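You operate a simulated robot arm through the tools that you are given. There is no shell and no other tool. Be economical: measure what you need, move in short steps, check, and stop when the job is done.

You run a simulated two-armed robot. Do the job below in one go: nothing can be reset, and whatever is moved stays where it is left.

Task
Pick up the brown carton with one hand, pass it to the other hand and put it on the top shelf of the store rack. Set down upright: brown carton.

The check looks at the end state, three seconds after you hand in, the way a careful person would. Anything else that was tipped, shoved, dropped, spilled or broken makes it a failure.

Robot
Two 6-joint arms with two-finger parallel grippers on one trunk, on a base that drives. Base frame: it is fixed to the floor where the robot stands at the start and does not move with it; the origin is under the middle of the robot, x ahead of it, y to its left, z up; the surface under the hand at the start is at about z = 0.9. Units: m, rad, N and s.
The left shoulder is at the start at [0.08, 0.216, 1.571], the right one opposite. With the tool pointing down near the work surface each hand reaches from about 0.1 to 0.72 m from the robot's upright axis, wherever it stands, measured 20 degrees to its own side. Places, roughly: top shelf of the store rack [0.6, 0.1, 1.7]. Payload 3.43 kg a hand.
The TCP of each hand is the grasp point between the finger pads, 0.03 m short of the fingertips. In the tool frame z runs along the fingers and y along their closing line. Largest opening 0.094 m; finger width 0.028, thickness 0.01; the body of the gripper, 0.05 by 0.096 m, starts 0.055 m behind the TCP.
Orientation is told as [roll, pitch, yaw] about the base's x, y, z axes, in that order, counted from this pose: with the fingers straight down and closing along the base's y, the tool's x points along the base's -x, its y along +y and its z along -z.

Tools
- The arms move only by the tool drive_tool. It takes "left_rows", "right_rows" or both (then of equal length, played together; a hand with none holds still); each is a list of rows, each a list of 3 entries, a list of its own where there are three numbers: the turn, a rotation vector about the base's x, y, z in rad, then the shift along the base's x, y, z in m, then the gripper command, from -1 (fully open) to 1 (shut), values between in proportion. In form: [[[wx, wy, wz], [dx, dy, dz], gripper], ...]. A call has 1 to 8 rows; each row shifts and turns the commanded pose from where the row before left it. Each row takes 0.2 s and may step no farther than 0.05 m and 0.15 rad from the row before; otherwise, or with a gripper value out of range, the whole call is refused. A pose out of reach is approached as far as the arm can. The call stops where the force on the tool passes 40 N (or 10 N more than at its start, if that is more) or the arm is blocked; 0.2 s more then pass. The fingers move at their own pace (about 0.072 m/s each) and stop on an object; they squeeze with about 23 N. The grip force told is the motor's: it shows also when the fingers shut on nothing. Time passes only in rows, and 0.2 s behind the last, so rows that do not move let the fingers close. It gives the time, the measured TCP pose, the force on the tool (base axes), the opening and the grip force at its end, in the units of the frame above (readings bear some noise), with the torque about the TCP (base axes, N m) and any sound that the robot's microphone picked up.
- Cameras (640 x 400 px; columns grow to the right, rows downward): "scene" is now at [0.108, 0, 1.7291]; the picture's right is [-0.02, -1.00, 0.00], its down [-0.74, 0.02, -0.67] and it looks along [0.67, -0.01, -0.74] (base axes); focal length 214 px, centre (320, 200). "left" rides on the left gripper at [0.076, -0.014, -0.103] in its tool frame; the picture's right is [0.18, 0.98, 0.00], its down [-0.75, 0.14, -0.64] and it looks along [-0.63, 0.12, 0.77] (tool axes); focal length 243 px, centre (320, 200). "right" rides on the right gripper at [0.076, 0.014, -0.102] in its tool frame; the picture's right is [-0.18, 0.98, 0.00], its down [-0.75, -0.14, -0.64] and it looks along [-0.63, -0.12, 0.77] (tool axes); focal length 243 px, centre (320, 200). There is no depth. A picture from a camera that has moved, and an enlarged one, comes with that camera's place and axes in the base frame and with its lens.
- snapshot(camera): a new picture of that camera. It takes no simulated time.
- slide_trunk(by): slides the trunk up (or, below 0, down) by that many m; the arms and the scene camera ride with it, the base frame stays. It gives what a move gives, with no picture.
- drive_base(legs): drives the robot by 1 to 6 legs, each [ahead, left, turn to the left] in m, m and rad, along the robot's own axes; the way and the turn of a leg run together, so that a leg with both is an arc; at most 1.5 m and 3.142 rad a leg. The arms and the cameras ride along, it lands a little off, and it stops where it bumps. It gives what a move gives.
- pan_tilt(pan, tilt): turns the head with the scene camera to pan (to the left, within 1.501 rad either way) and tilt (down, from -0.506 to 1.204), counted from straight ahead of the robot. It gives what a move gives.
- enlarge(camera, box): a new picture of the part [left, top, right, bottom] of that camera's present view, enlarged. It takes no simulated time.
- close_job(): hands the job in; it is judged then, once.

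Work in short steps. Places have to be worked out from the pictures, the camera data and where the tool is seen: move nearer, look again, correct. Check each grasp and each placing, and mend what went wrong. You have 120 turns and 88 pictures in all, those below and enlarged ones among them. Open the grippers and draw the arms clear of the work before you hand the job in, unless the task says otherwise; then end with one line.

The tools are called after "Emit:" by a JSON object that holds its "name" and its "arguments". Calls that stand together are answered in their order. drive_tool: Moves the arms, as the interface text tells. Its arguments: {"type":"object","properties":{"left_rows":{"type":"array","items":{"type":"array"}},"right_rows":{"type":"array","items":{"type":"array"}}},"required":[]} The other tools are called the same way: slide_trunk (by) slides the trunk up or down; drive_base (legs) drives the base; pan_tilt (pan, tilt) turns the head that bears the scene camera; snapshot (camera) takes a picture; enlarge (camera, box) takes an enlarged picture of a part of a camera's view; close_job () hands the job in.

At the start:

```text
time_s: 0.0
left_position: [0.4023, 0.3788, 0.9994]
left_orientation: [0.002, 0.0, -0.001]
left_wrist_force: [-0.5, 0.0, 0.6]
left_ft_torque: [-0.03, -0.03, 0.01]
left_finger_gap: 0.094
left_gripper_force: 0.1
right_position: [0.5219, 0.0241, 1.0001]
right_orientation: [0.001, -0.002, 0.002]
right_wrist_force: [0.8, 0.0, 0.2]
right_ft_torque: [0.02, 0.0, -0.01]
right_finger_gap: 0.0941
right_gripper_force: 0.0
trunk travel left (down, up): [-0.8, 0.04]
robot x, y, heading: [0.0024, 0.0024, 0.0]
head pan, tilt: [-0.021, 0.834]
```

scene: 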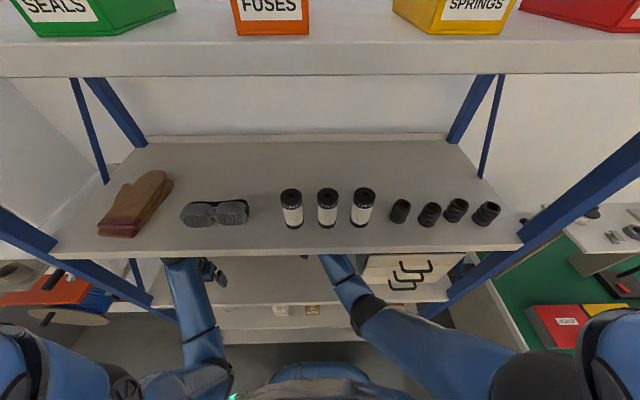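
right: 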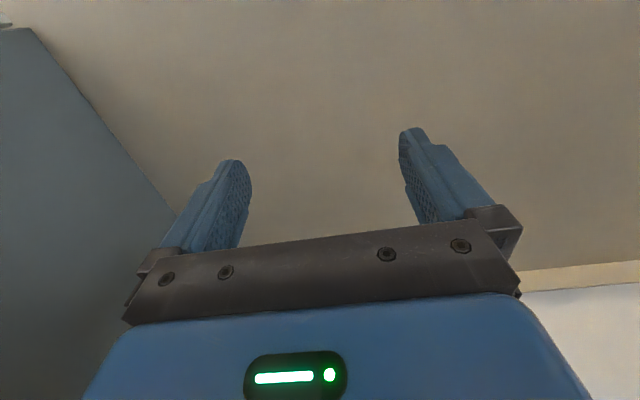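
left: 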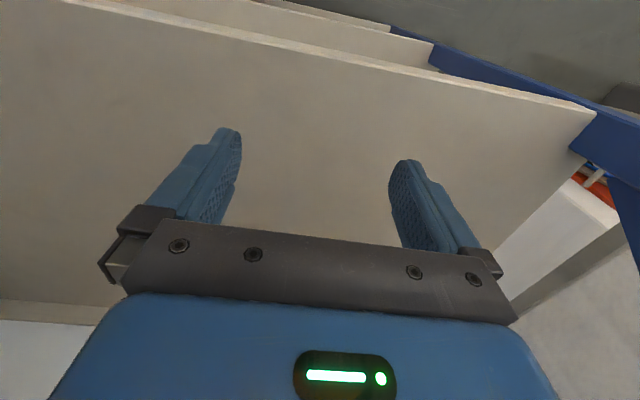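

The scene shows a rack ahead, with hands in one of its bays and no carton visible yet. I'll look around with the head.

Emit:
{"name": "pan_tilt", "arguments": {"pan": 0, "tilt": 0.1}}

Emit:
{"name": "snapshot", "arguments": {"camera": "scene"}}

Emit:
{"name": "pan_tilt", "arguments": {"pan": -1.3, "tilt": 0.6}}

Emit:
{"name": "snapshot", "arguments": {"camera": "scene"}}

Emit:
{"name": "pan_tilt", "arguments": {"pan": 1.3, "tilt": 0.6}}

Emit:
{"name": "snapshot", "arguments": {"camera": "scene"}}

```text
time_s: 1.1
left_position: [0.4032, 0.3768, 0.9994]
left_orientation: [0.002, 0.0, -0.002]
left_wrist_force: [0.1, -0.2, -0.5]
left_ft_torque: [-0.03, 0.01, 0.01]
left_finger_gap: 0.0938
left_gripper_force: 0.0
right_position: [0.5231, 0.0234, 1.0]
right_orientation: [-0.002, 0.0, 0.0]
right_wrist_force: [-0.9, 0.7, 0.5]
right_ft_torque: [0.01, -0.02, -0.02]
right_finger_gap: 0.094
right_gripper_force: 0.1
trunk travel left (down, up): [-0.8, 0.04]
robot x, y, heading: [0.0004, 0.0018, -0.0]
head pan, tilt: [0.0, 0.099]
```

```text
84 pictures are left
camera scene: at [0.1215, 0.0017, 1.7949], right [0.0, -1.0, 0.0], down [-0.1, 0.0, -0.99], along [0.99, 0.0, -0.1], focal length 214 px, centre (320, 200)
```

scene: 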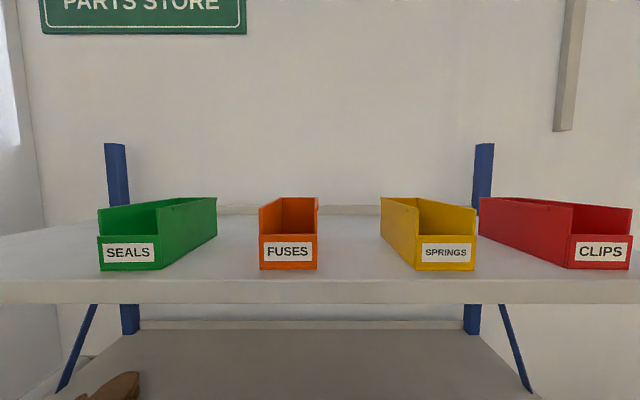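

```text
time_s: 2.6
left_position: [0.4034, 0.376, 0.9997]
left_orientation: [0.001, 0.0, -0.003]
left_wrist_force: [-0.4, 0.9, 0.5]
left_ft_torque: [0.02, 0.01, -0.03]
left_finger_gap: 0.0938
left_gripper_force: 0.1
right_position: [0.5214, 0.0224, 0.9992]
right_orientation: [0.002, 0.0, 0.0]
right_wrist_force: [0.3, -0.3, 0.2]
right_ft_torque: [-0.02, 0.02, 0.01]
right_finger_gap: 0.0941
right_gripper_force: 0.0
trunk travel left (down, up): [-0.8, 0.04]
robot x, y, heading: [0.0006, -0.0027, 0.001]
head pan, tilt: [-1.3, 0.6]
```

```text
83 pictures are left
camera scene: at [0.0529, -0.0834, 1.7489], right [-0.96, -0.27, 0.0], down [-0.15, 0.54, -0.83], along [0.22, -0.8, -0.56], focal length 214 px, centre (320, 200)
```

scene: 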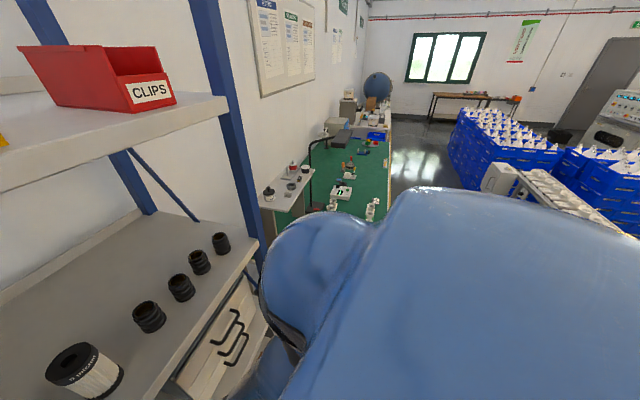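

```text
time_s: 4.9
left_position: [0.4028, 0.377, 1.0006]
left_orientation: [0.001, -0.001, 0.0]
left_wrist_force: [-0.1, 0.0, 0.3]
left_ft_torque: [0.03, -0.01, 0.0]
left_finger_gap: 0.0941
left_gripper_force: 0.1
right_position: [0.5225, 0.023, 1.001]
right_orientation: [0.0, 0.0, 0.0]
right_wrist_force: [-0.1, 0.2, -0.9]
right_ft_torque: [-0.02, 0.03, 0.01]
right_finger_gap: 0.0942
right_gripper_force: 0.0
trunk travel left (down, up): [-0.8, 0.04]
robot x, y, heading: [-0.0013, -0.0014, -0.002]
head pan, tilt: [1.3, 0.6]
```

```text
82 pictures are left
camera scene: at [0.0529, 0.0869, 1.7488], right [0.96, -0.27, 0.0], down [-0.15, -0.54, -0.82], along [0.22, 0.8, -0.57], focal length 214 px, centre (320, 200)
```

scene: 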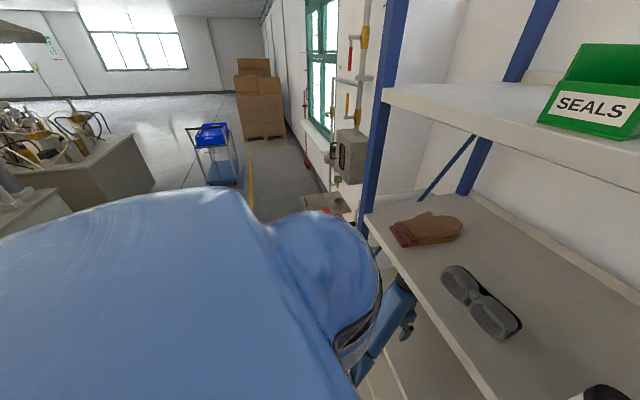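

No carton at the top or middle shelf. The hands are inside a lower bay (z≈0.9), so I back straight out for an overview.

Emit:
{"name": "drive_base", "arguments": {"legs": [[-0.6, 0, 0]]}}

Emit:
{"name": "pan_tilt", "arguments": {"pan": 0, "tilt": 0.65}}

Emit:
{"name": "snapshot", "arguments": {"camera": "scene"}}

```text
time_s: 8.2
left_position: [-0.1819, 0.3767, 1.0006]
left_orientation: [0.0, -0.001, -0.015]
left_wrist_force: [1.2, 0.0, -0.4]
left_ft_torque: [-0.02, -0.01, -0.01]
left_finger_gap: 0.0939
left_gripper_force: 0.0
right_position: [-0.0679, 0.0198, 1.0003]
right_orientation: [0.0, 0.001, -0.015]
right_wrist_force: [0.2, 0.3, -0.3]
right_ft_torque: [-0.01, 0.0, -0.02]
right_finger_gap: 0.094
right_gripper_force: 0.0
trunk travel left (down, up): [-0.8, 0.04]
robot x, y, heading: [-0.5915, 0.0006, -0.014]
head pan, tilt: [1.3, 0.6]
```

```text
time_s: 9.7
left_position: [-0.1839, 0.3759, 0.9999]
left_orientation: [0.002, 0.0, -0.013]
left_wrist_force: [-0.2, -0.3, 0.3]
left_ft_torque: [0.0, -0.02, -0.01]
left_finger_gap: 0.0939
left_gripper_force: 0.1
right_position: [-0.0693, 0.02, 0.9997]
right_orientation: [0.001, -0.001, -0.013]
right_wrist_force: [-0.1, 0.9, -0.3]
right_ft_torque: [0.01, 0.03, 0.01]
right_finger_gap: 0.0939
right_gripper_force: 0.0
trunk travel left (down, up): [-0.8, 0.04]
robot x, y, heading: [-0.5926, 0.0034, -0.015]
head pan, tilt: [0.0, 0.649]
```

```text
81 pictures are left
camera scene: at [-0.4759, 0.0044, 1.7446], right [-0.01, -1.0, 0.0], down [-0.6, 0.01, -0.8], along [0.8, -0.01, -0.6], focal length 214 px, centre (320, 200)
```

scene: 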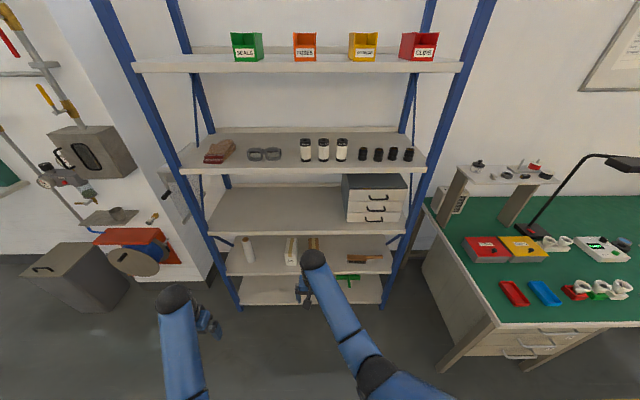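

There are small items on a low shelf, one of them brown behind the right hand. I enlarge that.

Emit:
{"name": "enlarge", "arguments": {"camera": "scene", "box": [210, 200, 410, 325]}}

Emit:
{"name": "drive_tool", "arguments": {"right_rows": [[[0, 0, 0], [0, -0.05, 0], -1], [[0, 0, 0], [0, -0.05, 0], -1], [[0, 0, 0], [0, -0.05, 0], -1], [[0, 0, 0], [0, -0.05, 0], -1], [[0, 0, 0], [0, -0.05, 0], -1]]}}

Emit:
{"name": "enlarge", "arguments": {"camera": "scene", "box": [210, 200, 410, 325]}}

```text
3.20 times, centred on (310, 262) of scene
camera zoom: at [-0.4759, 0.0044, 1.7446], right [-0.01, -1.0, 0.0], down [-0.6, 0.01, -0.8], along [0.8, -0.01, -0.6], focal length 686 px, centre (352, 0)
```

zoom: 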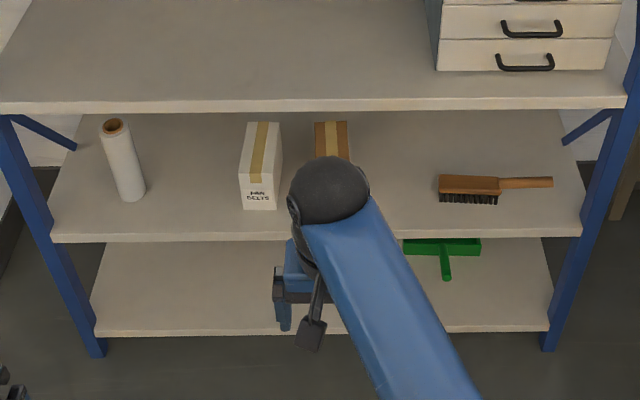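

```text
time_s: 10.9
left_position: [-0.1835, 0.375, 1.0002]
left_orientation: [0.004, 0.0, -0.015]
left_wrist_force: [-0.2, 0.0, -0.2]
left_ft_torque: [0.07, 0.02, 0.0]
left_finger_gap: 0.094
left_gripper_force: 0.0
right_position: [-0.068, -0.2352, 1.0008]
right_orientation: [0.002, -0.001, -0.014]
right_wrist_force: [0.0, 0.0, 0.3]
right_ft_torque: [-0.01, 0.03, 0.02]
right_finger_gap: 0.0939
right_gripper_force: 0.1
trunk travel left (down, up): [-0.8, 0.04]
robot x, y, heading: [-0.5933, 0.0055, -0.012]
head pan, tilt: [0.0, 0.649]
```

```text
3.20 times, centred on (310, 262) of scene
camera zoom: at [-0.4755, 0.0018, 1.7445], right [-0.01, -1.0, 0.0], down [-0.6, 0.01, -0.8], along [0.8, -0.01, -0.6], focal length 686 px, centre (352, 0)
```

zoom: 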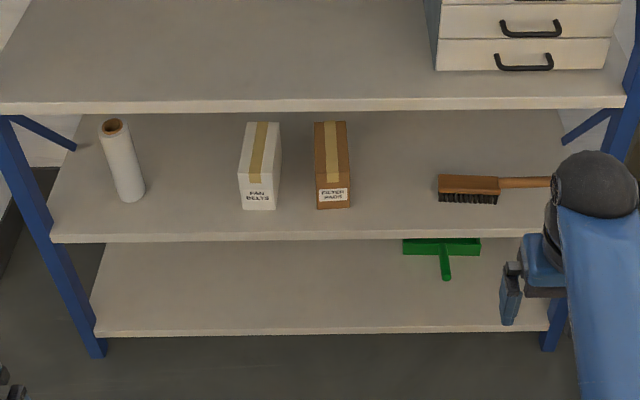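

The brown carton ("FILTER PADS") is on the low shelf: front face x≈0.41, y≈0.03, width ≈0.07, shelf z≈0.53. I lower the trunk by 0.40 (right hand out of the view) and measure again from nearer eye level.

Emit:
{"name": "slide_trunk", "arguments": {"by": -0.4}}

Emit:
{"name": "pan_tilt", "arguments": {"pan": 0, "tilt": 0.65}}

Emit:
{"name": "snapshot", "arguments": {"camera": "scene"}}

Emit:
{"name": "enlarge", "arguments": {"camera": "scene", "box": [240, 150, 400, 250]}}

```text
time_s: 14.8
left_position: [-0.1834, 0.3753, 0.6009]
left_orientation: [0.003, -0.001, -0.016]
left_wrist_force: [0.2, -0.1, 0.9]
left_ft_torque: [-0.05, 0.02, 0.03]
left_finger_gap: 0.094
left_gripper_force: 0.0
right_position: [-0.0671, -0.2322, 0.6001]
right_orientation: [-0.001, 0.0, -0.014]
right_wrist_force: [-0.6, 0.2, 0.2]
right_ft_torque: [0.0, 0.01, 0.01]
right_finger_gap: 0.0941
right_gripper_force: 0.0
trunk travel left (down, up): [-0.4, 0.44]
robot x, y, heading: [-0.5938, 0.003, -0.015]
head pan, tilt: [0.0, 0.649]
```

```text
time_s: 15.3
left_position: [-0.1843, 0.3758, 0.6]
left_orientation: [0.002, 0.002, -0.017]
left_wrist_force: [0.4, -0.8, 0.7]
left_ft_torque: [-0.01, 0.01, 0.03]
left_finger_gap: 0.094
left_gripper_force: 0.0
right_position: [-0.0673, -0.2319, 0.6013]
right_orientation: [-0.001, 0.002, -0.014]
right_wrist_force: [-0.4, -0.9, -0.6]
right_ft_torque: [-0.02, 0.01, 0.02]
right_finger_gap: 0.0939
right_gripper_force: 0.1
trunk travel left (down, up): [-0.4, 0.44]
robot x, y, heading: [-0.5945, 0.0021, -0.01]
head pan, tilt: [0.0, 0.649]
```

```text
78 pictures are left
camera scene: at [-0.4758, 0.0042, 1.3445], right [-0.01, -1.0, 0.0], down [-0.6, 0.01, -0.8], along [0.8, -0.01, -0.6], focal length 214 px, centre (320, 200)
```

scene: 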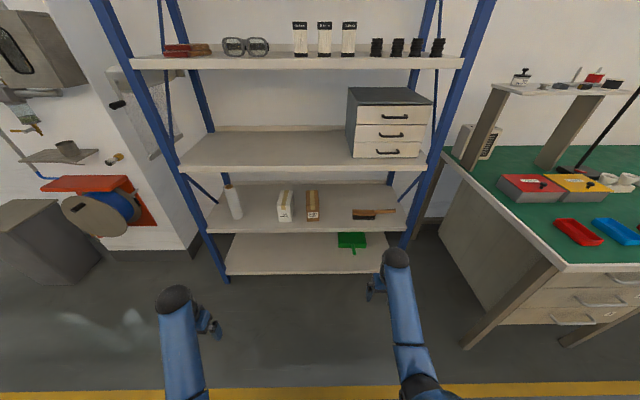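

```text
4.00 times, centred on (320, 200) of scene
camera zoom: at [-0.4758, 0.0042, 1.3445], right [-0.01, -1.0, 0.0], down [-0.6, 0.01, -0.8], along [0.8, -0.01, -0.6], focal length 858 px, centre (320, 200)
```

zoom: 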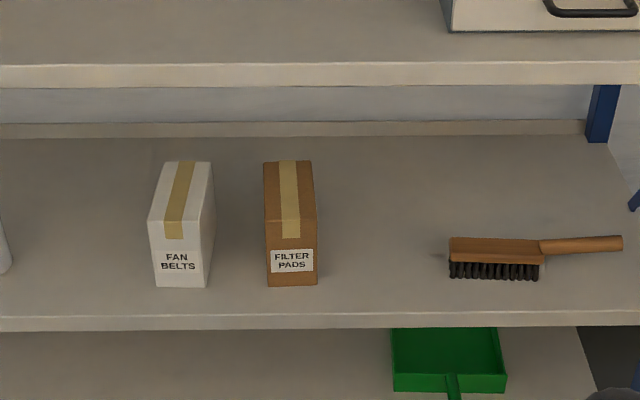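

Refined: carton ≈0.066 wide × 0.14 deep × 0.114 tall, front x≈0.405, centre y≈0.034, shelf z≈0.527, next shelf's underside ≈0.878. I'll draw both hands back a bit, put the right one at y≈0.03, then drive in until it is just short of the carton.

Emit:
{"name": "drive_tool", "arguments": {"left_rows": [[[0, 0, 0], [-0.03, 0, 0], -1], [[0, 0, 0], [-0.03, 0, 0], -1], [[0, 0, 0], [-0.03, 0, 0], -1], [[0, 0, 0], [-0.03, 0, 0], -1], [[0, 0, 0], [-0.03, 0, 0], -1], [[0, 0, 0], [0, 0, 0], -1]], "right_rows": [[[0, 0, 0], [-0.02, 0.045, 0], -1], [[0, 0, 0], [-0.02, 0.045, 0], -1], [[0, 0, 0], [-0.02, 0.045, 0], -1], [[0, 0, 0], [-0.02, 0.045, 0], -1], [[0, 0, 0], [-0.02, 0.045, 0], -1], [[0, 0, 0.012], [-0.02, 0.045, 0], -1]]}}

Emit:
{"name": "drive_base", "arguments": {"legs": [[0.5, 0, 0.01]]}}

Emit:
{"name": "pan_tilt", "arguments": {"pan": 0, "tilt": 0.9}}

Emit:
{"name": "snapshot", "arguments": {"camera": "scene"}}

Emit:
{"name": "snapshot", "arguments": {"camera": "right"}}

```text
time_s: 16.8
left_position: [-0.3235, 0.3805, 0.6069]
left_orientation: [0.012, -0.015, -0.032]
left_wrist_force: [-0.8, 0.5, 0.6]
left_ft_torque: [-0.01, -0.01, -0.02]
left_finger_gap: 0.0938
left_gripper_force: 0.1
right_position: [-0.1881, 0.0372, 0.6025]
right_orientation: [0.001, -0.001, -0.004]
right_wrist_force: [0.2, 0.3, 0.0]
right_ft_torque: [0.0, 0.02, 0.02]
right_finger_gap: 0.0941
right_gripper_force: 0.0
trunk travel left (down, up): [-0.4, 0.44]
robot x, y, heading: [-0.5907, 0.0005, -0.015]
head pan, tilt: [0.0, 0.649]
```

```text
time_s: 19.7
left_position: [0.1674, 0.3798, 0.6066]
left_orientation: [0.017, -0.016, -0.009]
left_wrist_force: [0.4, 0.5, 0.0]
left_ft_torque: [-0.03, -0.01, -0.02]
left_finger_gap: 0.0939
left_gripper_force: 0.0
right_position: [0.3061, 0.0369, 0.6007]
right_orientation: [0.001, 0.001, 0.01]
right_wrist_force: [0.2, 0.1, -0.3]
right_ft_torque: [0.01, -0.03, 0.0]
right_finger_gap: 0.094
right_gripper_force: 0.1
trunk travel left (down, up): [-0.4, 0.44]
robot x, y, heading: [-0.0975, -0.0006, -0.003]
head pan, tilt: [0.0, 0.649]
```

```text
time_s: 20.4
left_position: [0.1673, 0.3822, 0.6085]
left_orientation: [0.017, -0.018, -0.009]
left_wrist_force: [-0.2, 0.3, 0.1]
left_ft_torque: [-0.03, 0.0, 0.01]
left_finger_gap: 0.0941
left_gripper_force: 0.1
right_position: [0.3062, 0.0367, 0.6012]
right_orientation: [0.0, 0.001, 0.008]
right_wrist_force: [0.2, 0.7, -0.1]
right_ft_torque: [0.01, 0.01, -0.01]
right_finger_gap: 0.0941
right_gripper_force: 0.1
trunk travel left (down, up): [-0.4, 0.44]
robot x, y, heading: [-0.0989, 0.002, -0.004]
head pan, tilt: [0.0, 0.901]
```

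```text
76 pictures are left
camera scene: at [0.0076, 0.0012, 1.3241], right [0.0, -1.0, 0.0], down [-0.78, 0.0, -0.62], along [0.62, 0.0, -0.78], focal length 214 px, centre (320, 200)
```

scene: 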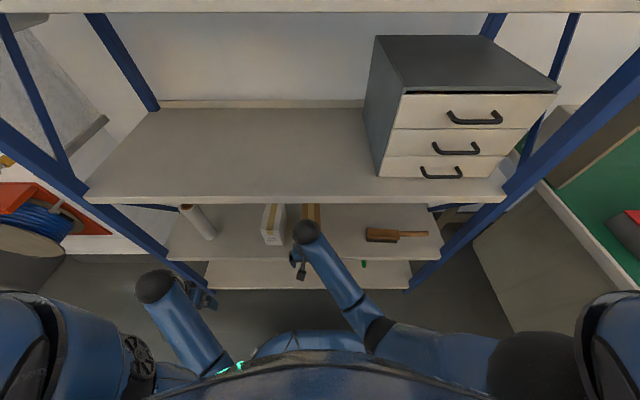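

```text
75 pictures are left
camera right: at [0.2279, 0.0503, 0.7031], right [0.18, 0.98, 0.0], down [0.75, -0.13, 0.64], along [0.63, -0.11, -0.77], focal length 243 px, centre (320, 200)
```

right: 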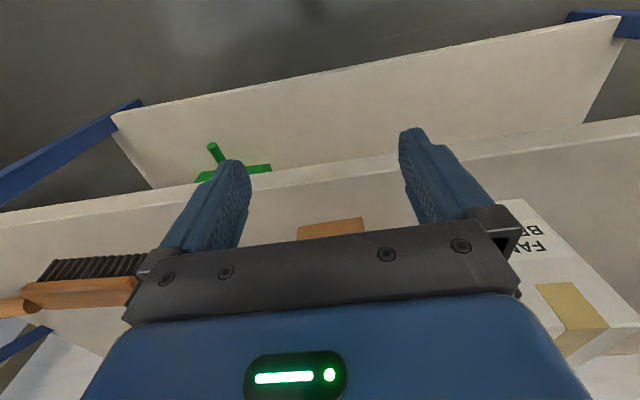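

Right camera puts the carton front at x≈0.402, y from −0.003 to 0.063 (centre 0.030). The wrist top is ≈0.83, under the shelf at 0.878. I align y and creep the base ahead 0.06.

Emit:
{"name": "drive_tool", "arguments": {"right_rows": [[[0, 0, 0], [0, -0.0065, 0], -1], [[0, 0, 0], [0, 0, 0], -1]]}}

Emit:
{"name": "drive_base", "arguments": {"legs": [[0.06, 0, 0]]}}

Emit:
{"name": "snapshot", "arguments": {"camera": "right"}}

```text
time_s: 21.0
left_position: [0.1669, 0.3809, 0.6075]
left_orientation: [0.018, -0.02, -0.008]
left_wrist_force: [-0.1, -0.2, 0.9]
left_ft_torque: [-0.03, -0.02, -0.02]
left_finger_gap: 0.0941
left_gripper_force: 0.0
right_position: [0.3067, 0.03, 0.6002]
right_orientation: [0.0, -0.001, 0.01]
right_wrist_force: [-0.2, 0.4, 0.5]
right_ft_torque: [0.03, -0.02, 0.02]
right_finger_gap: 0.0941
right_gripper_force: 0.1
trunk travel left (down, up): [-0.4, 0.44]
robot x, y, heading: [-0.0956, 0.0013, -0.001]
head pan, tilt: [0.0, 0.901]
```

```text
time_s: 22.0
left_position: [0.2273, 0.3821, 0.6079]
left_orientation: [0.018, -0.017, -0.008]
left_wrist_force: [-0.4, 0.2, -0.1]
left_ft_torque: [-0.02, 0.0, 0.01]
left_finger_gap: 0.0939
left_gripper_force: 0.0
right_position: [0.3673, 0.0309, 0.5997]
right_orientation: [0.0, 0.003, 0.01]
right_wrist_force: [0.3, -0.5, 0.1]
right_ft_torque: [0.03, -0.02, -0.03]
right_finger_gap: 0.094
right_gripper_force: 0.1
trunk travel left (down, up): [-0.4, 0.44]
robot x, y, heading: [-0.0362, -0.0009, -0.002]
head pan, tilt: [0.0, 0.901]
```

```text
74 pictures are left
camera right: at [0.2892, 0.0439, 0.7028], right [0.18, 0.98, 0.0], down [0.76, -0.13, 0.64], along [0.63, -0.11, -0.77], focal length 243 px, centre (320, 200)
```

right: 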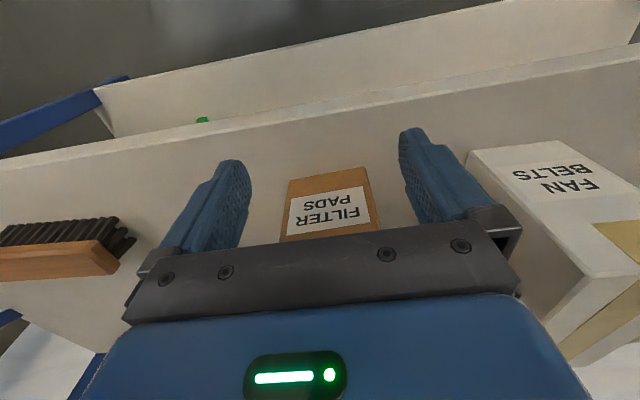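

Carton centre y≈0.029, TCP y 0.031, fingers straddle it with clearance; the white box is ≈4 cm off. I slide in 0.07 and look.

Emit:
{"name": "drive_tool", "arguments": {"right_rows": [[[0, 0, 0], [0.025, 0, 0], -1], [[0, 0, 0], [0.025, 0, 0], -1], [[0, 0, 0], [0.02, 0, 0], -1], [[0, 0, 0], [0, 0, 0], -1]]}}

Emit:
{"name": "snapshot", "arguments": {"camera": "right"}}

```text
time_s: 23.0
left_position: [0.2282, 0.3818, 0.6084]
left_orientation: [0.02, -0.019, -0.009]
left_wrist_force: [-0.9, 0.2, 0.0]
left_ft_torque: [0.02, -0.05, -0.02]
left_finger_gap: 0.094
left_gripper_force: 0.0
right_position: [0.4355, 0.0305, 0.6002]
right_orientation: [0.0, 0.001, 0.01]
right_wrist_force: [0.7, -0.2, 0.1]
right_ft_torque: [0.0, 0.0, 0.0]
right_finger_gap: 0.0939
right_gripper_force: 0.1
trunk travel left (down, up): [-0.4, 0.44]
robot x, y, heading: [-0.0394, 0.0052, -0.002]
head pan, tilt: [0.0, 0.901]
```

```text
73 pictures are left
camera right: at [0.3568, 0.0441, 0.7033], right [0.18, 0.98, 0.0], down [0.75, -0.13, 0.64], along [0.63, -0.11, -0.77], focal length 243 px, centre (320, 200)
```

right: 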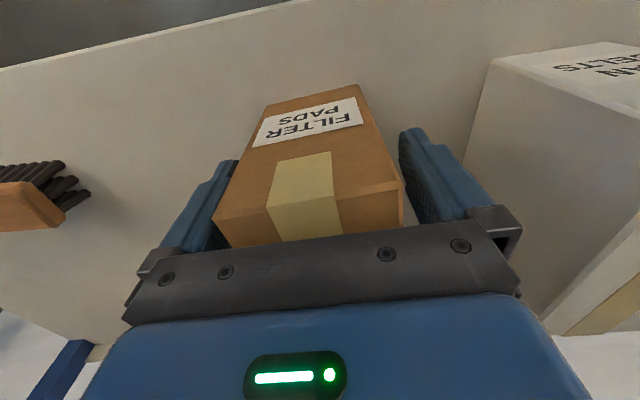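

Carton is centred between the fingers (y −0.003…0.062). Slide in another 0.07 to grip beyond its middle.

Emit:
{"name": "drive_tool", "arguments": {"right_rows": [[[0, 0, 0], [0.025, 0, 0], -1], [[0, 0, 0], [0.025, 0, 0], -1], [[0, 0, 0], [0.02, 0, 0], -1], [[0, 0, 0], [0, 0, 0], -1]]}}

Emit:
{"name": "snapshot", "arguments": {"camera": "right"}}

Emit:
{"name": "snapshot", "arguments": {"camera": "scene"}}

```text
time_s: 24.0
left_position: [0.2281, 0.3817, 0.6087]
left_orientation: [0.019, -0.02, -0.008]
left_wrist_force: [-0.7, -0.3, -0.6]
left_ft_torque: [-0.04, 0.0, 0.02]
left_finger_gap: 0.0939
left_gripper_force: 0.1
right_position: [0.5076, 0.0324, 0.6017]
right_orientation: [-0.001, 0.0, 0.008]
right_wrist_force: [-0.2, 0.4, -0.4]
right_ft_torque: [0.02, -0.03, -0.03]
right_finger_gap: 0.0938
right_gripper_force: 0.0
trunk travel left (down, up): [-0.4, 0.44]
robot x, y, heading: [-0.0379, 0.0006, -0.003]
head pan, tilt: [0.0, 0.901]
```

```text
72 pictures are left
camera right: at [0.4294, 0.0452, 0.7042], right [0.18, 0.98, 0.0], down [0.75, -0.13, 0.64], along [0.63, -0.11, -0.77], focal length 243 px, centre (320, 200)
```

right: 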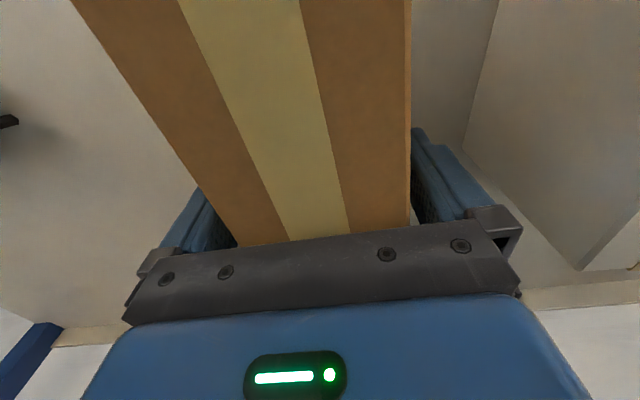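

```text
71 pictures are left
camera scene: at [0.0676, 0.0009, 1.3241], right [0.0, -1.0, 0.0], down [-0.78, 0.0, -0.62], along [0.62, 0.0, -0.78], focal length 214 px, centre (320, 200)
```

scene: 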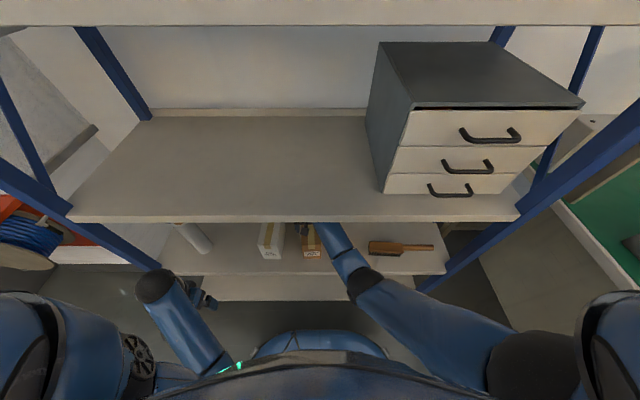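

All clear; close the right gripper.

Emit:
{"name": "drive_tool", "arguments": {"right_rows": [[[0, 0, 0], [0, 0, 0], 1], [[0, 0, 0], [0, 0, 0], 1], [[0, 0, 0], [0, 0, 0], 1], [[0, 0, 0], [0, 0, 0], 1]]}}

Emit:
{"name": "drive_tool", "arguments": {"right_rows": [[[0, 0, 0], [0, 0, 0.006], 1], [[0, 0, 0], [0, 0, 0.006], 1], [[0, 0, 0], [0, 0, 0.004], 1], [[0, 0, 0], [0, 0, 0], 1]]}}

Emit:
{"name": "snapshot", "arguments": {"camera": "right"}}

Emit:
{"name": "enlarge", "arguments": {"camera": "scene", "box": [240, 200, 400, 300]}}

```text
time_s: 25.0
left_position: [0.2273, 0.3806, 0.6083]
left_orientation: [0.021, -0.019, -0.01]
left_wrist_force: [-0.3, -0.3, -0.4]
left_ft_torque: [-0.02, 0.03, 0.02]
left_finger_gap: 0.0939
left_gripper_force: 0.2
right_position: [0.5076, 0.0331, 0.6013]
right_orientation: [0.001, 0.0, 0.008]
right_wrist_force: [1.4, -1.0, 1.2]
right_ft_torque: [0.12, -0.06, 0.04]
right_finger_gap: 0.0746
right_gripper_force: 22.9
trunk travel left (down, up): [-0.4, 0.44]
robot x, y, heading: [-0.0387, -0.0002, -0.003]
head pan, tilt: [0.0, 0.901]
```

```text
time_s: 26.0
left_position: [0.2277, 0.3816, 0.6075]
left_orientation: [0.02, -0.02, -0.008]
left_wrist_force: [0.1, 0.7, -0.1]
left_ft_torque: [0.02, -0.03, 0.03]
left_finger_gap: 0.094
left_gripper_force: 0.0
right_position: [0.5066, 0.0306, 0.618]
right_orientation: [-0.002, 0.002, 0.007]
right_wrist_force: [1.0, 0.2, 0.8]
right_ft_torque: [-0.09, -0.02, 0.06]
right_finger_gap: 0.0742
right_gripper_force: 22.6
trunk travel left (down, up): [-0.4, 0.44]
robot x, y, heading: [-0.0353, 0.0011, -0.004]
head pan, tilt: [0.0, 0.901]
```

```text
70 pictures are left
camera right: at [0.4289, 0.0434, 0.7198], right [0.18, 0.98, 0.0], down [0.75, -0.13, 0.64], along [0.63, -0.11, -0.77], focal length 243 px, centre (320, 200)
```

right: 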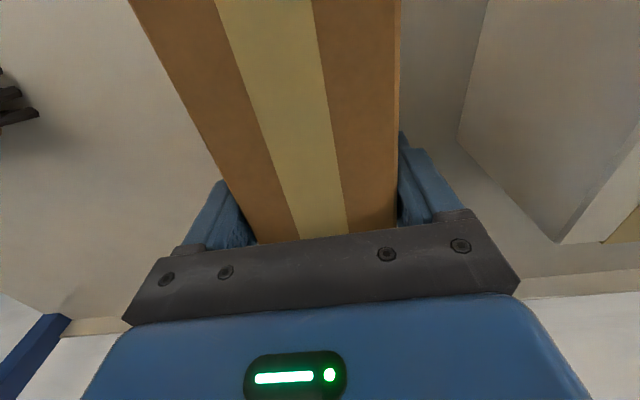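

```text
4.00 times, centred on (320, 250) of scene
camera zoom: at [0.0679, 0.001, 1.3241], right [0.0, -1.0, 0.0], down [-0.78, 0.0, -0.62], along [0.62, 0.0, -0.78], focal length 858 px, centre (320, 0)
```

zoom: 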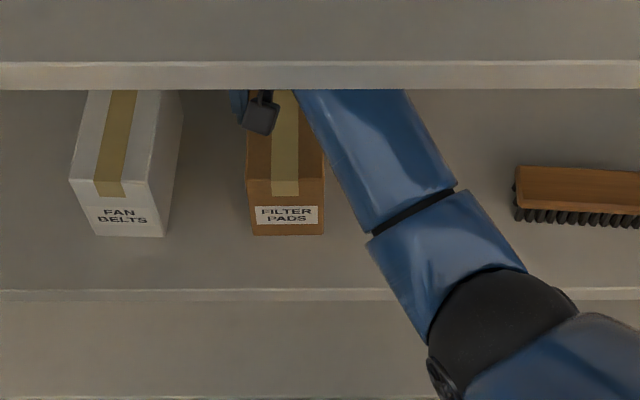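

Gripped (gap 0.074). I lift a few mm more and pull back, then check that the carton comes along off the shelf.

Emit:
{"name": "drive_tool", "arguments": {"right_rows": [[[0, 0, 0], [0, 0, 0.006], 1], [[0, 0, 0], [-0.02, 0, 0], 1], [[0, 0, 0], [-0.03, 0, 0], 1], [[0, 0, 0], [-0.03, 0, 0], 1], [[0, 0, 0], [-0.02, 0, 0], 1], [[0, 0, 0], [0, 0, 0], 1]]}}

Emit:
{"name": "enlarge", "arguments": {"camera": "scene", "box": [240, 200, 400, 300]}}

```text
time_s: 27.4
left_position: [0.2276, 0.3824, 0.609]
left_orientation: [0.021, -0.019, -0.007]
left_wrist_force: [0.2, -0.7, 0.0]
left_ft_torque: [-0.02, 0.03, 0.01]
left_finger_gap: 0.0944
left_gripper_force: 0.0
right_position: [0.4053, 0.0315, 0.624]
right_orientation: [0.0, -0.001, 0.007]
right_wrist_force: [1.2, 0.4, -1.7]
right_ft_torque: [0.03, -0.09, -0.02]
right_finger_gap: 0.0741
right_gripper_force: 22.8
trunk travel left (down, up): [-0.4, 0.44]
robot x, y, heading: [-0.0399, -0.0005, -0.007]
head pan, tilt: [0.0, 0.901]
```

```text
4.00 times, centred on (320, 250) of scene
camera zoom: at [0.0683, 0.0011, 1.324], right [0.0, -1.0, 0.0], down [-0.78, 0.0, -0.62], along [0.62, 0.0, -0.78], focal length 858 px, centre (320, 0)
```

zoom: 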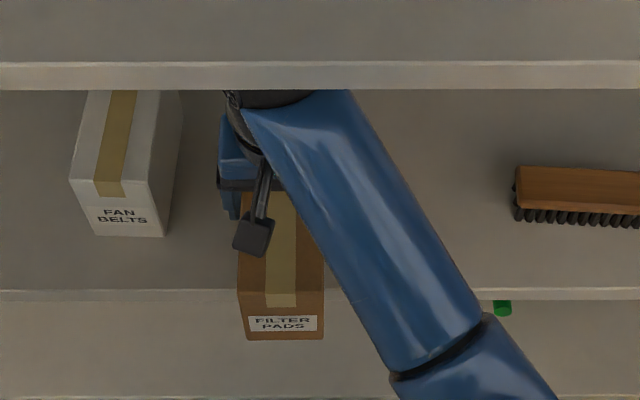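

The carton is carried. Back out with the base, then raise the trunk.

Emit:
{"name": "drive_base", "arguments": {"legs": [[-0.55, 0, 0]]}}

Emit:
{"name": "slide_trunk", "arguments": {"by": 0.4}}

Emit:
{"name": "drive_tool", "arguments": {"right_rows": [[[0, 0, -0.1], [0, -0.02, 0], 1], [[0, 0, -0.1], [0, -0.02, 0], 1], [[0, 0, -0.1], [0, -0.01, 0], 1], [[0, 0, -0.1], [0, 0, 0], 1], [[0, 0, -0.1], [0, 0, 0], 1], [[0, 0, 0], [0, 0, 0], 1]]}}

Emit:
{"name": "snapshot", "arguments": {"camera": "scene"}}

```text
time_s: 30.6
left_position: [-0.3243, 0.3831, 0.6075]
left_orientation: [0.019, -0.02, 0.009]
left_wrist_force: [0.6, 0.8, 0.1]
left_ft_torque: [-0.01, -0.01, -0.01]
left_finger_gap: 0.0941
left_gripper_force: 0.1
right_position: [-0.1409, 0.0356, 0.6234]
right_orientation: [-0.001, 0.0, 0.026]
right_wrist_force: [-0.9, -0.1, -2.5]
right_ft_torque: [0.01, -0.05, -0.06]
right_finger_gap: 0.0739
right_gripper_force: 23.1
trunk travel left (down, up): [-0.4, 0.44]
robot x, y, heading: [-0.5837, -0.007, 0.014]
head pan, tilt: [0.0, 0.901]
```

```text
time_s: 34.4
left_position: [-0.3232, 0.3833, 1.0097]
left_orientation: [0.02, -0.02, 0.01]
left_wrist_force: [0.5, 0.5, 0.0]
left_ft_torque: [0.02, -0.01, 0.01]
left_finger_gap: 0.094
left_gripper_force: 0.0
right_position: [-0.1401, 0.0357, 1.0248]
right_orientation: [0.0, 0.0, 0.026]
right_wrist_force: [0.3, -0.4, -2.1]
right_ft_torque: [0.02, -0.1, -0.01]
right_finger_gap: 0.0741
right_gripper_force: 22.9
trunk travel left (down, up): [-0.8, 0.04]
robot x, y, heading: [-0.58, -0.0045, 0.018]
head pan, tilt: [0.0, 0.901]
```

```text
time_s: 35.8
left_position: [-0.3233, 0.3835, 1.0086]
left_orientation: [0.02, -0.02, 0.008]
left_wrist_force: [-0.1, 0.1, -0.1]
left_ft_torque: [-0.02, 0.0, -0.01]
left_finger_gap: 0.0939
left_gripper_force: 0.1
right_position: [-0.1377, -0.0128, 1.0195]
right_orientation: [0.001, 0.001, -0.475]
right_wrist_force: [-0.1, -0.9, -3.3]
right_ft_torque: [-0.03, -0.06, -0.02]
right_finger_gap: 0.0743
right_gripper_force: 23.3
right hand out of reach, approached as far as the arm can: row 2
trunk travel left (down, up): [-0.8, 0.04]
robot x, y, heading: [-0.5809, -0.0058, 0.016]
head pan, tilt: [0.0, 0.901]
```

```text
67 pictures are left
camera scene: at [-0.4767, -0.0003, 1.724], right [0.01, -1.0, 0.0], down [-0.78, -0.01, -0.62], along [0.62, 0.01, -0.78], focal length 214 px, centre (320, 200)
```

scene: 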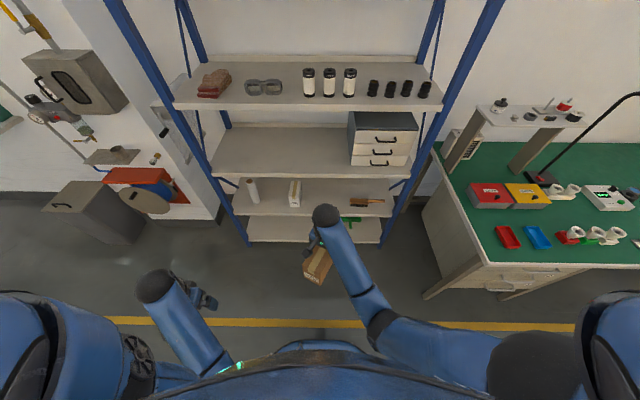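

Carton (≈0.25 kg) is held firmly with yaw −0.475. I bring the right hand forward and up for space, and pitch the left hand forward ~60° at its own side.

Emit:
{"name": "drive_tool", "arguments": {"left_rows": [[[0, -0.147, 0], [0.02, 0, 0.013], -1], [[0, -0.147, 0], [0.02, 0, 0.013], -1], [[0, -0.147, 0], [0.02, -0.01, 0.013], -1], [[0, -0.147, 0], [0.02, -0.01, 0.013], -1], [[0, -0.147, 0], [0.02, -0.02, 0.013], -1], [[0, -0.147, 0], [0.02, -0.02, 0.013], -1], [[0, -0.147, 0], [0.02, -0.02, 0.013], -1], [[0, 0, 0], [0, 0, 0], -1]], "right_rows": [[[0, 0, 0], [0.023, -0.003, 0.017], 1], [[0, 0, 0], [0.023, -0.003, 0.017], 1], [[0, 0, 0], [0.023, -0.003, 0.017], 1], [[0, 0, 0], [0.023, -0.003, 0.017], 1], [[0, 0, 0], [0.023, -0.003, 0.017], 1], [[0, 0, 0], [0.023, -0.002, 0.015], 1], [[0, 0, 0], [0, 0, 0], 1], [[0, 0, 0], [0, 0, 0], 1]]}}

Emit:
{"name": "snapshot", "arguments": {"camera": "scene"}}

```text
time_s: 37.1
left_position: [-0.1765, 0.3839, 1.1278]
left_orientation: [0.189, -0.898, -0.112]
left_wrist_force: [-1.0, 0.9, -0.1]
left_ft_torque: [0.02, -0.02, 0.0]
left_finger_gap: 0.0938
left_gripper_force: 0.0
right_position: [-0.0076, -0.0241, 1.0727]
right_orientation: [-0.001, 0.002, -0.476]
right_wrist_force: [-0.1, -0.3, -1.7]
right_ft_torque: [-0.01, -0.06, -0.01]
right_finger_gap: 0.074
right_gripper_force: 22.9
right hand out of reach, approached as far as the arm can: row 1, 2, 3, 4
trunk travel left (down, up): [-0.8, 0.04]
robot x, y, heading: [-0.5823, -0.004, 0.014]
head pan, tilt: [0.0, 0.901]
stopped in row 6 (left hand): the arm was blocked; the commanded pose is now the measured one
```

```text
66 pictures are left
camera scene: at [-0.4746, -0.0005, 1.7203], right [0.01, -1.0, 0.0], down [-0.78, -0.01, -0.62], along [0.62, 0.01, -0.78], focal length 214 px, centre (320, 200)
```

scene: 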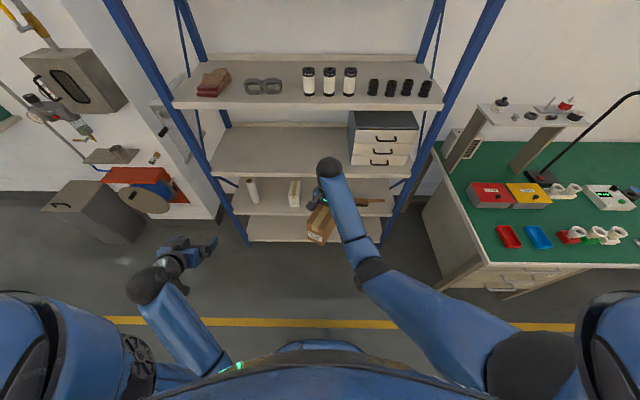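

The left arm was blocked (likely folded too much near the body). I move it forward with the current tilt first, straightening it.

Emit:
{"name": "drive_tool", "arguments": {"left_rows": [[[0, 0, 0], [0.03, -0.01, 0], -1], [[0, 0, 0], [0.03, -0.01, 0], -1], [[0, 0, 0], [0.03, -0.01, 0], -1], [[-0.09, 0, 0], [0.03, -0.02, 0], -1], [[-0.09, 0, 0], [0.02, -0.02, -0.01], -1], [[0, -0.08, 0], [0.0, -0.02, -0.01], -1], [[0, -0.08, 0], [0, -0.02, -0.01], -1], [[0, 0, 0], [0, 0, 0], -1]]}}

Emit:
{"name": "snapshot", "arguments": {"camera": "scene"}}

```text
time_s: 38.9
left_position: [-0.0362, 0.2716, 1.1038]
left_orientation: [-0.139, -1.056, 0.148]
left_wrist_force: [0.3, 1.0, -0.1]
left_ft_torque: [-0.03, 0.02, 0.0]
left_finger_gap: 0.0941
left_gripper_force: 0.0
right_position: [-0.0087, -0.0225, 1.0783]
right_orientation: [0.0, -0.001, -0.473]
right_wrist_force: [0.5, 0.3, -2.2]
right_ft_torque: [-0.03, -0.07, 0.05]
right_finger_gap: 0.0744
right_gripper_force: 23.2
trunk travel left (down, up): [-0.8, 0.04]
robot x, y, heading: [-0.5814, -0.0034, 0.017]
head pan, tilt: [0.0, 0.901]
```

```text
65 pictures are left
camera scene: at [-0.4755, 0.0001, 1.7239], right [0.01, -1.0, 0.0], down [-0.78, -0.01, -0.62], along [0.62, 0.01, -0.78], focal length 214 px, centre (320, 200)
```

scene: 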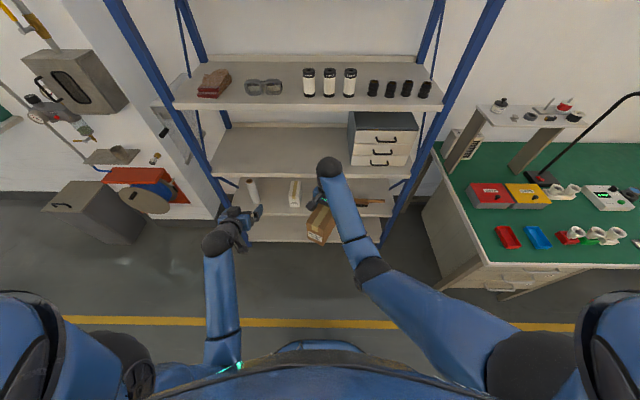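

Tilt now fine. I turn the carton further (near end towards the left hand) and begin yawing the left hand to match.

Emit:
{"name": "drive_tool", "arguments": {"left_rows": [[[0.07, 0, -0.03], [0, 0, 0], -1], [[0, 0, -0.1], [-0.005, 0, 0], -1], [[0, 0, -0.1], [-0.005, 0, 0], -1], [[0, 0, -0.1], [-0.005, 0, 0], -1], [[0, 0, -0.1], [-0.005, 0, 0], -1], [[0, 0, 0], [0, 0, 0], -1]], "right_rows": [[[0, 0, -0.08], [0.005, -0.01, 0.005], 1], [[0, 0, -0.08], [0.005, -0.01, 0.005], 1], [[0, 0, -0.08], [0.005, -0.01, 0.005], 1], [[0, 0, -0.08], [0.005, -0.01, 0.005], 1], [[0, 0, -0.08], [0.005, -0.01, 0.005], 1], [[0, 0, 0], [0, 0, 0], 1]]}}

Emit:
{"name": "snapshot", "arguments": {"camera": "scene"}}

```text
time_s: 40.3
left_position: [-0.059, 0.2725, 1.1016]
left_orientation: [0.003, -1.061, -0.411]
left_wrist_force: [-0.2, 0.7, -0.7]
left_ft_torque: [-0.01, 0.0, -0.02]
left_finger_gap: 0.0941
left_gripper_force: 0.0
right_position: [0.0238, -0.0687, 1.0908]
right_orientation: [0.001, 0.0, -0.874]
right_wrist_force: [-0.3, -0.7, -2.1]
right_ft_torque: [-0.02, -0.06, 0.03]
right_finger_gap: 0.0744
right_gripper_force: 23.0
right hand out of reach, approached as far as the arm can: row 1, 2, 4
trunk travel left (down, up): [-0.8, 0.04]
robot x, y, heading: [-0.5842, -0.0029, 0.018]
head pan, tilt: [0.0, 0.901]
```

```text
64 pictures are left
camera scene: at [-0.4763, 0.0, 1.724], right [0.01, -1.0, 0.0], down [-0.78, -0.01, -0.62], along [0.62, 0.01, -0.78], focal length 214 px, centre (320, 200)
```

scene: 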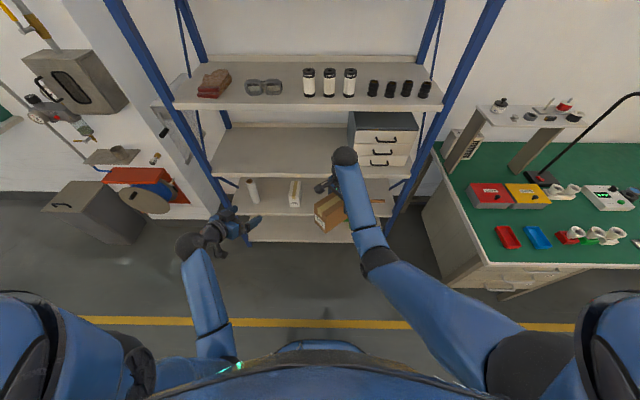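

Right now at yaw −0.874. Left goes to a pre-grasp point 0.24 m behind the right TCP along the carton's axis, with the same yaw.

Emit:
{"name": "drive_tool", "arguments": {"left_rows": [[[0, 0, -0.093], [-0.014, -0.031, -0.006], -1], [[0, 0, -0.093], [-0.014, -0.031, -0.006], -1], [[0, 0, -0.093], [-0.014, -0.031, -0.006], -1], [[0, 0, -0.093], [-0.014, -0.031, -0.006], -1], [[0, 0, -0.091], [-0.015, -0.033, -0.007], -1], [[0, 0, 0], [0, 0, 0], -1], [[0, 0, 0], [0, 0, 0], -1]]}}

Emit:
{"name": "snapshot", "arguments": {"camera": "left"}}

Emit:
{"name": "enlarge", "arguments": {"camera": "scene", "box": [200, 130, 400, 255]}}

```text
time_s: 41.9
left_position: [-0.1283, 0.1152, 1.0672]
left_orientation: [0.003, -1.062, -0.87]
left_wrist_force: [0.4, -0.3, -0.9]
left_ft_torque: [-0.03, -0.03, -0.04]
left_finger_gap: 0.0937
left_gripper_force: 0.0
right_position: [0.025, -0.0683, 1.0913]
right_orientation: [-0.001, 0.0, -0.874]
right_wrist_force: [-0.8, 0.3, -2.4]
right_ft_torque: [-0.04, -0.07, -0.01]
right_finger_gap: 0.0741
right_gripper_force: 22.8
trunk travel left (down, up): [-0.8, 0.04]
robot x, y, heading: [-0.5859, -0.0018, 0.014]
head pan, tilt: [0.0, 0.901]
```

```text
63 pictures are left
camera left: at [-0.2223, 0.204, 1.0508], right [0.69, 0.7, -0.16], down [-0.02, 0.24, 0.97], along [0.72, -0.67, 0.18], focal length 243 px, centre (320, 200)
```

left: 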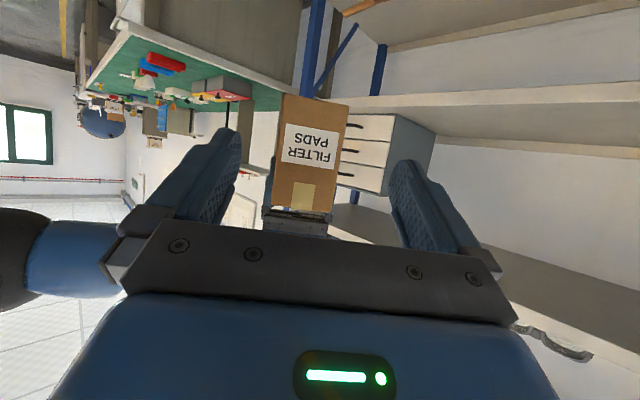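

```text
3.20 times, centred on (300, 192) of scene
camera zoom: at [-0.4761, 0.0001, 1.724], right [0.01, -1.0, 0.0], down [-0.78, -0.01, -0.62], along [0.62, 0.01, -0.78], focal length 686 px, centre (384, 224)
```

zoom: 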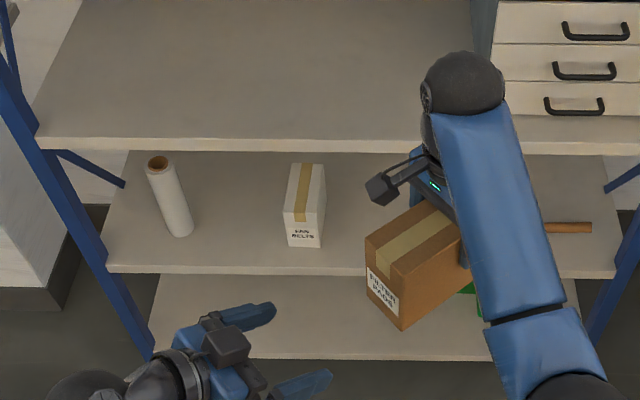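

Left camera shows the carton end centred between the fingers laterally; it sits perhaps 1.5 cm lower than reckoned, fine. I advance halfway along the axis and look.

Emit:
{"name": "drive_tool", "arguments": {"left_rows": [[[0, 0, 0], [0.018, -0.0215, -0.003], -1], [[0, 0, 0], [0.018, -0.0215, -0.003], -1], [[0, 0, 0], [0.018, -0.0215, -0.003], -1], [[0, 0, 0], [0, 0, 0], -1]]}}

Emit:
{"name": "snapshot", "arguments": {"camera": "left"}}

Emit:
{"name": "enlarge", "arguments": {"camera": "scene", "box": [200, 130, 400, 255]}}

```text
time_s: 42.9
left_position: [-0.0754, 0.05, 1.0621]
left_orientation: [0.004, -1.062, -0.872]
left_wrist_force: [-0.2, 0.0, 0.4]
left_ft_torque: [0.01, 0.0, 0.05]
left_finger_gap: 0.0938
left_gripper_force: 0.1
right_position: [0.0233, -0.0678, 1.091]
right_orientation: [0.002, 0.002, -0.872]
right_wrist_force: [-0.6, -0.1, -2.2]
right_ft_torque: [-0.04, -0.04, 0.01]
right_finger_gap: 0.0742
right_gripper_force: 22.9
trunk travel left (down, up): [-0.8, 0.04]
robot x, y, heading: [-0.5835, -0.0017, 0.018]
head pan, tilt: [0.0, 0.901]
```

```text
61 pictures are left
camera left: at [-0.1698, 0.1393, 1.0449], right [0.69, 0.7, -0.16], down [-0.02, 0.24, 0.97], along [0.72, -0.67, 0.18], focal length 243 px, centre (320, 200)
```

left: 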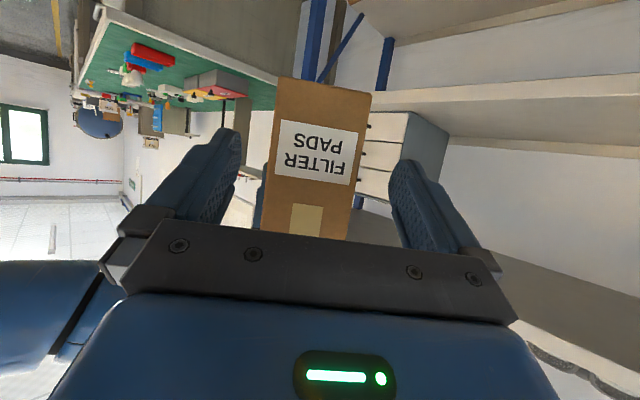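

```text
3.20 times, centred on (300, 192) of scene
camera zoom: at [-0.4767, -0.0002, 1.724], right [0.01, -1.0, 0.0], down [-0.78, -0.01, -0.62], along [0.62, 0.01, -0.78], focal length 686 px, centre (384, 224)
```

zoom: 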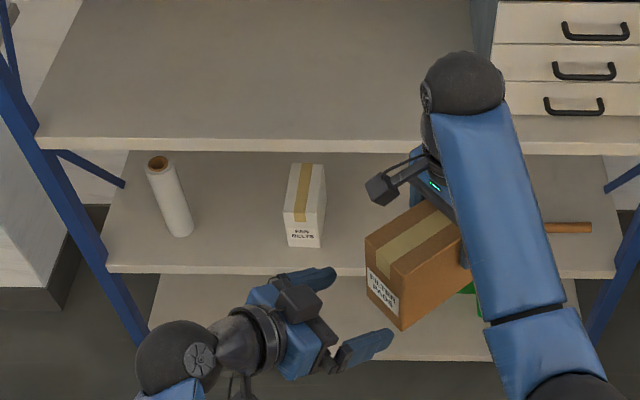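

Aligned. Advance another 0.05 and drop 1 cm, then check clearance to the right hand's camera.

Emit:
{"name": "drive_tool", "arguments": {"left_rows": [[[0, 0, 0], [0.011, -0.0135, -0.005], -1], [[0, 0, 0], [0.011, -0.0135, -0.005], -1], [[0, 0, 0], [0.011, -0.0135, 0], -1], [[0, 0, 0], [0, 0, 0], -1]]}}

Emit:
{"name": "snapshot", "arguments": {"camera": "left"}}

Emit:
{"name": "enlarge", "arguments": {"camera": "scene", "box": [240, 150, 400, 250]}}

Emit:
{"name": "snapshot", "arguments": {"camera": "right"}}

```text
time_s: 43.9
left_position: [-0.0422, 0.0112, 1.0506]
left_orientation: [0.004, -1.062, -0.872]
left_wrist_force: [0.0, 0.6, -0.1]
left_ft_torque: [0.0, 0.0, 0.03]
left_finger_gap: 0.0941
left_gripper_force: 0.0
right_position: [0.0234, -0.0668, 1.092]
right_orientation: [0.0, 0.0, -0.872]
right_wrist_force: [0.1, 0.1, -2.0]
right_ft_torque: [-0.04, -0.04, 0.01]
right_finger_gap: 0.0742
right_gripper_force: 22.8
trunk travel left (down, up): [-0.8, 0.04]
robot x, y, heading: [-0.5814, -0.0027, 0.013]
head pan, tilt: [0.0, 0.901]
```

```text
59 pictures are left
camera left: at [-0.1365, 0.0997, 1.0342], right [0.69, 0.7, -0.16], down [-0.02, 0.24, 0.97], along [0.72, -0.67, 0.18], focal length 243 px, centre (320, 200)
```

left: 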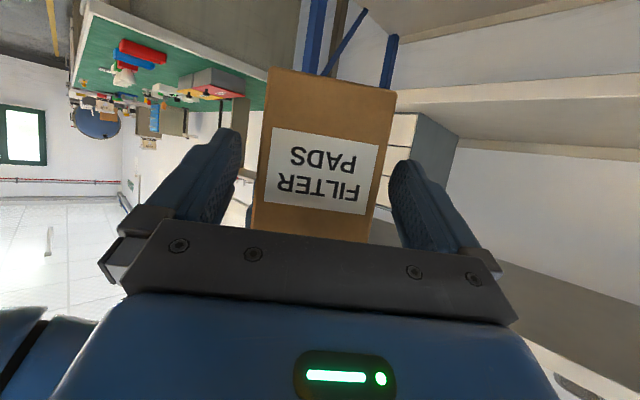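

```text
4.00 times, centred on (320, 200) of scene
camera zoom: at [-0.4764, -0.0002, 1.724], right [0.01, -1.0, 0.0], down [-0.78, -0.01, -0.62], along [0.62, 0.01, -0.78], focal length 858 px, centre (320, 200)
```

zoom: 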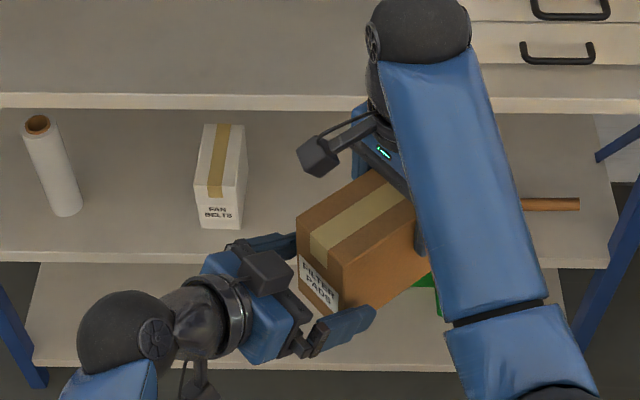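

```text
57 pictures are left
camera right: at [-0.0156, -0.001, 1.1938], right [0.87, 0.49, 0.0], down [0.38, -0.67, 0.64], along [0.32, -0.56, -0.77], focal length 243 px, centre (320, 200)
```

right: 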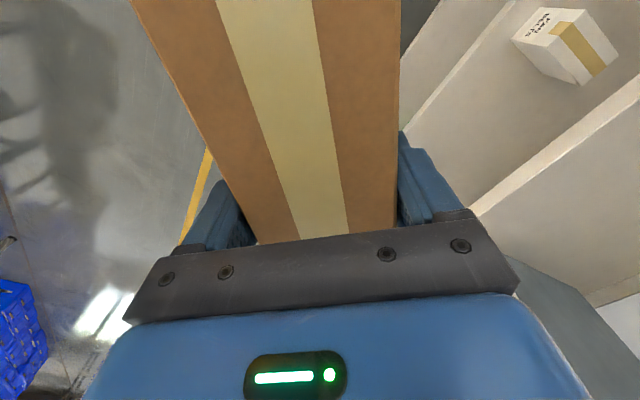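

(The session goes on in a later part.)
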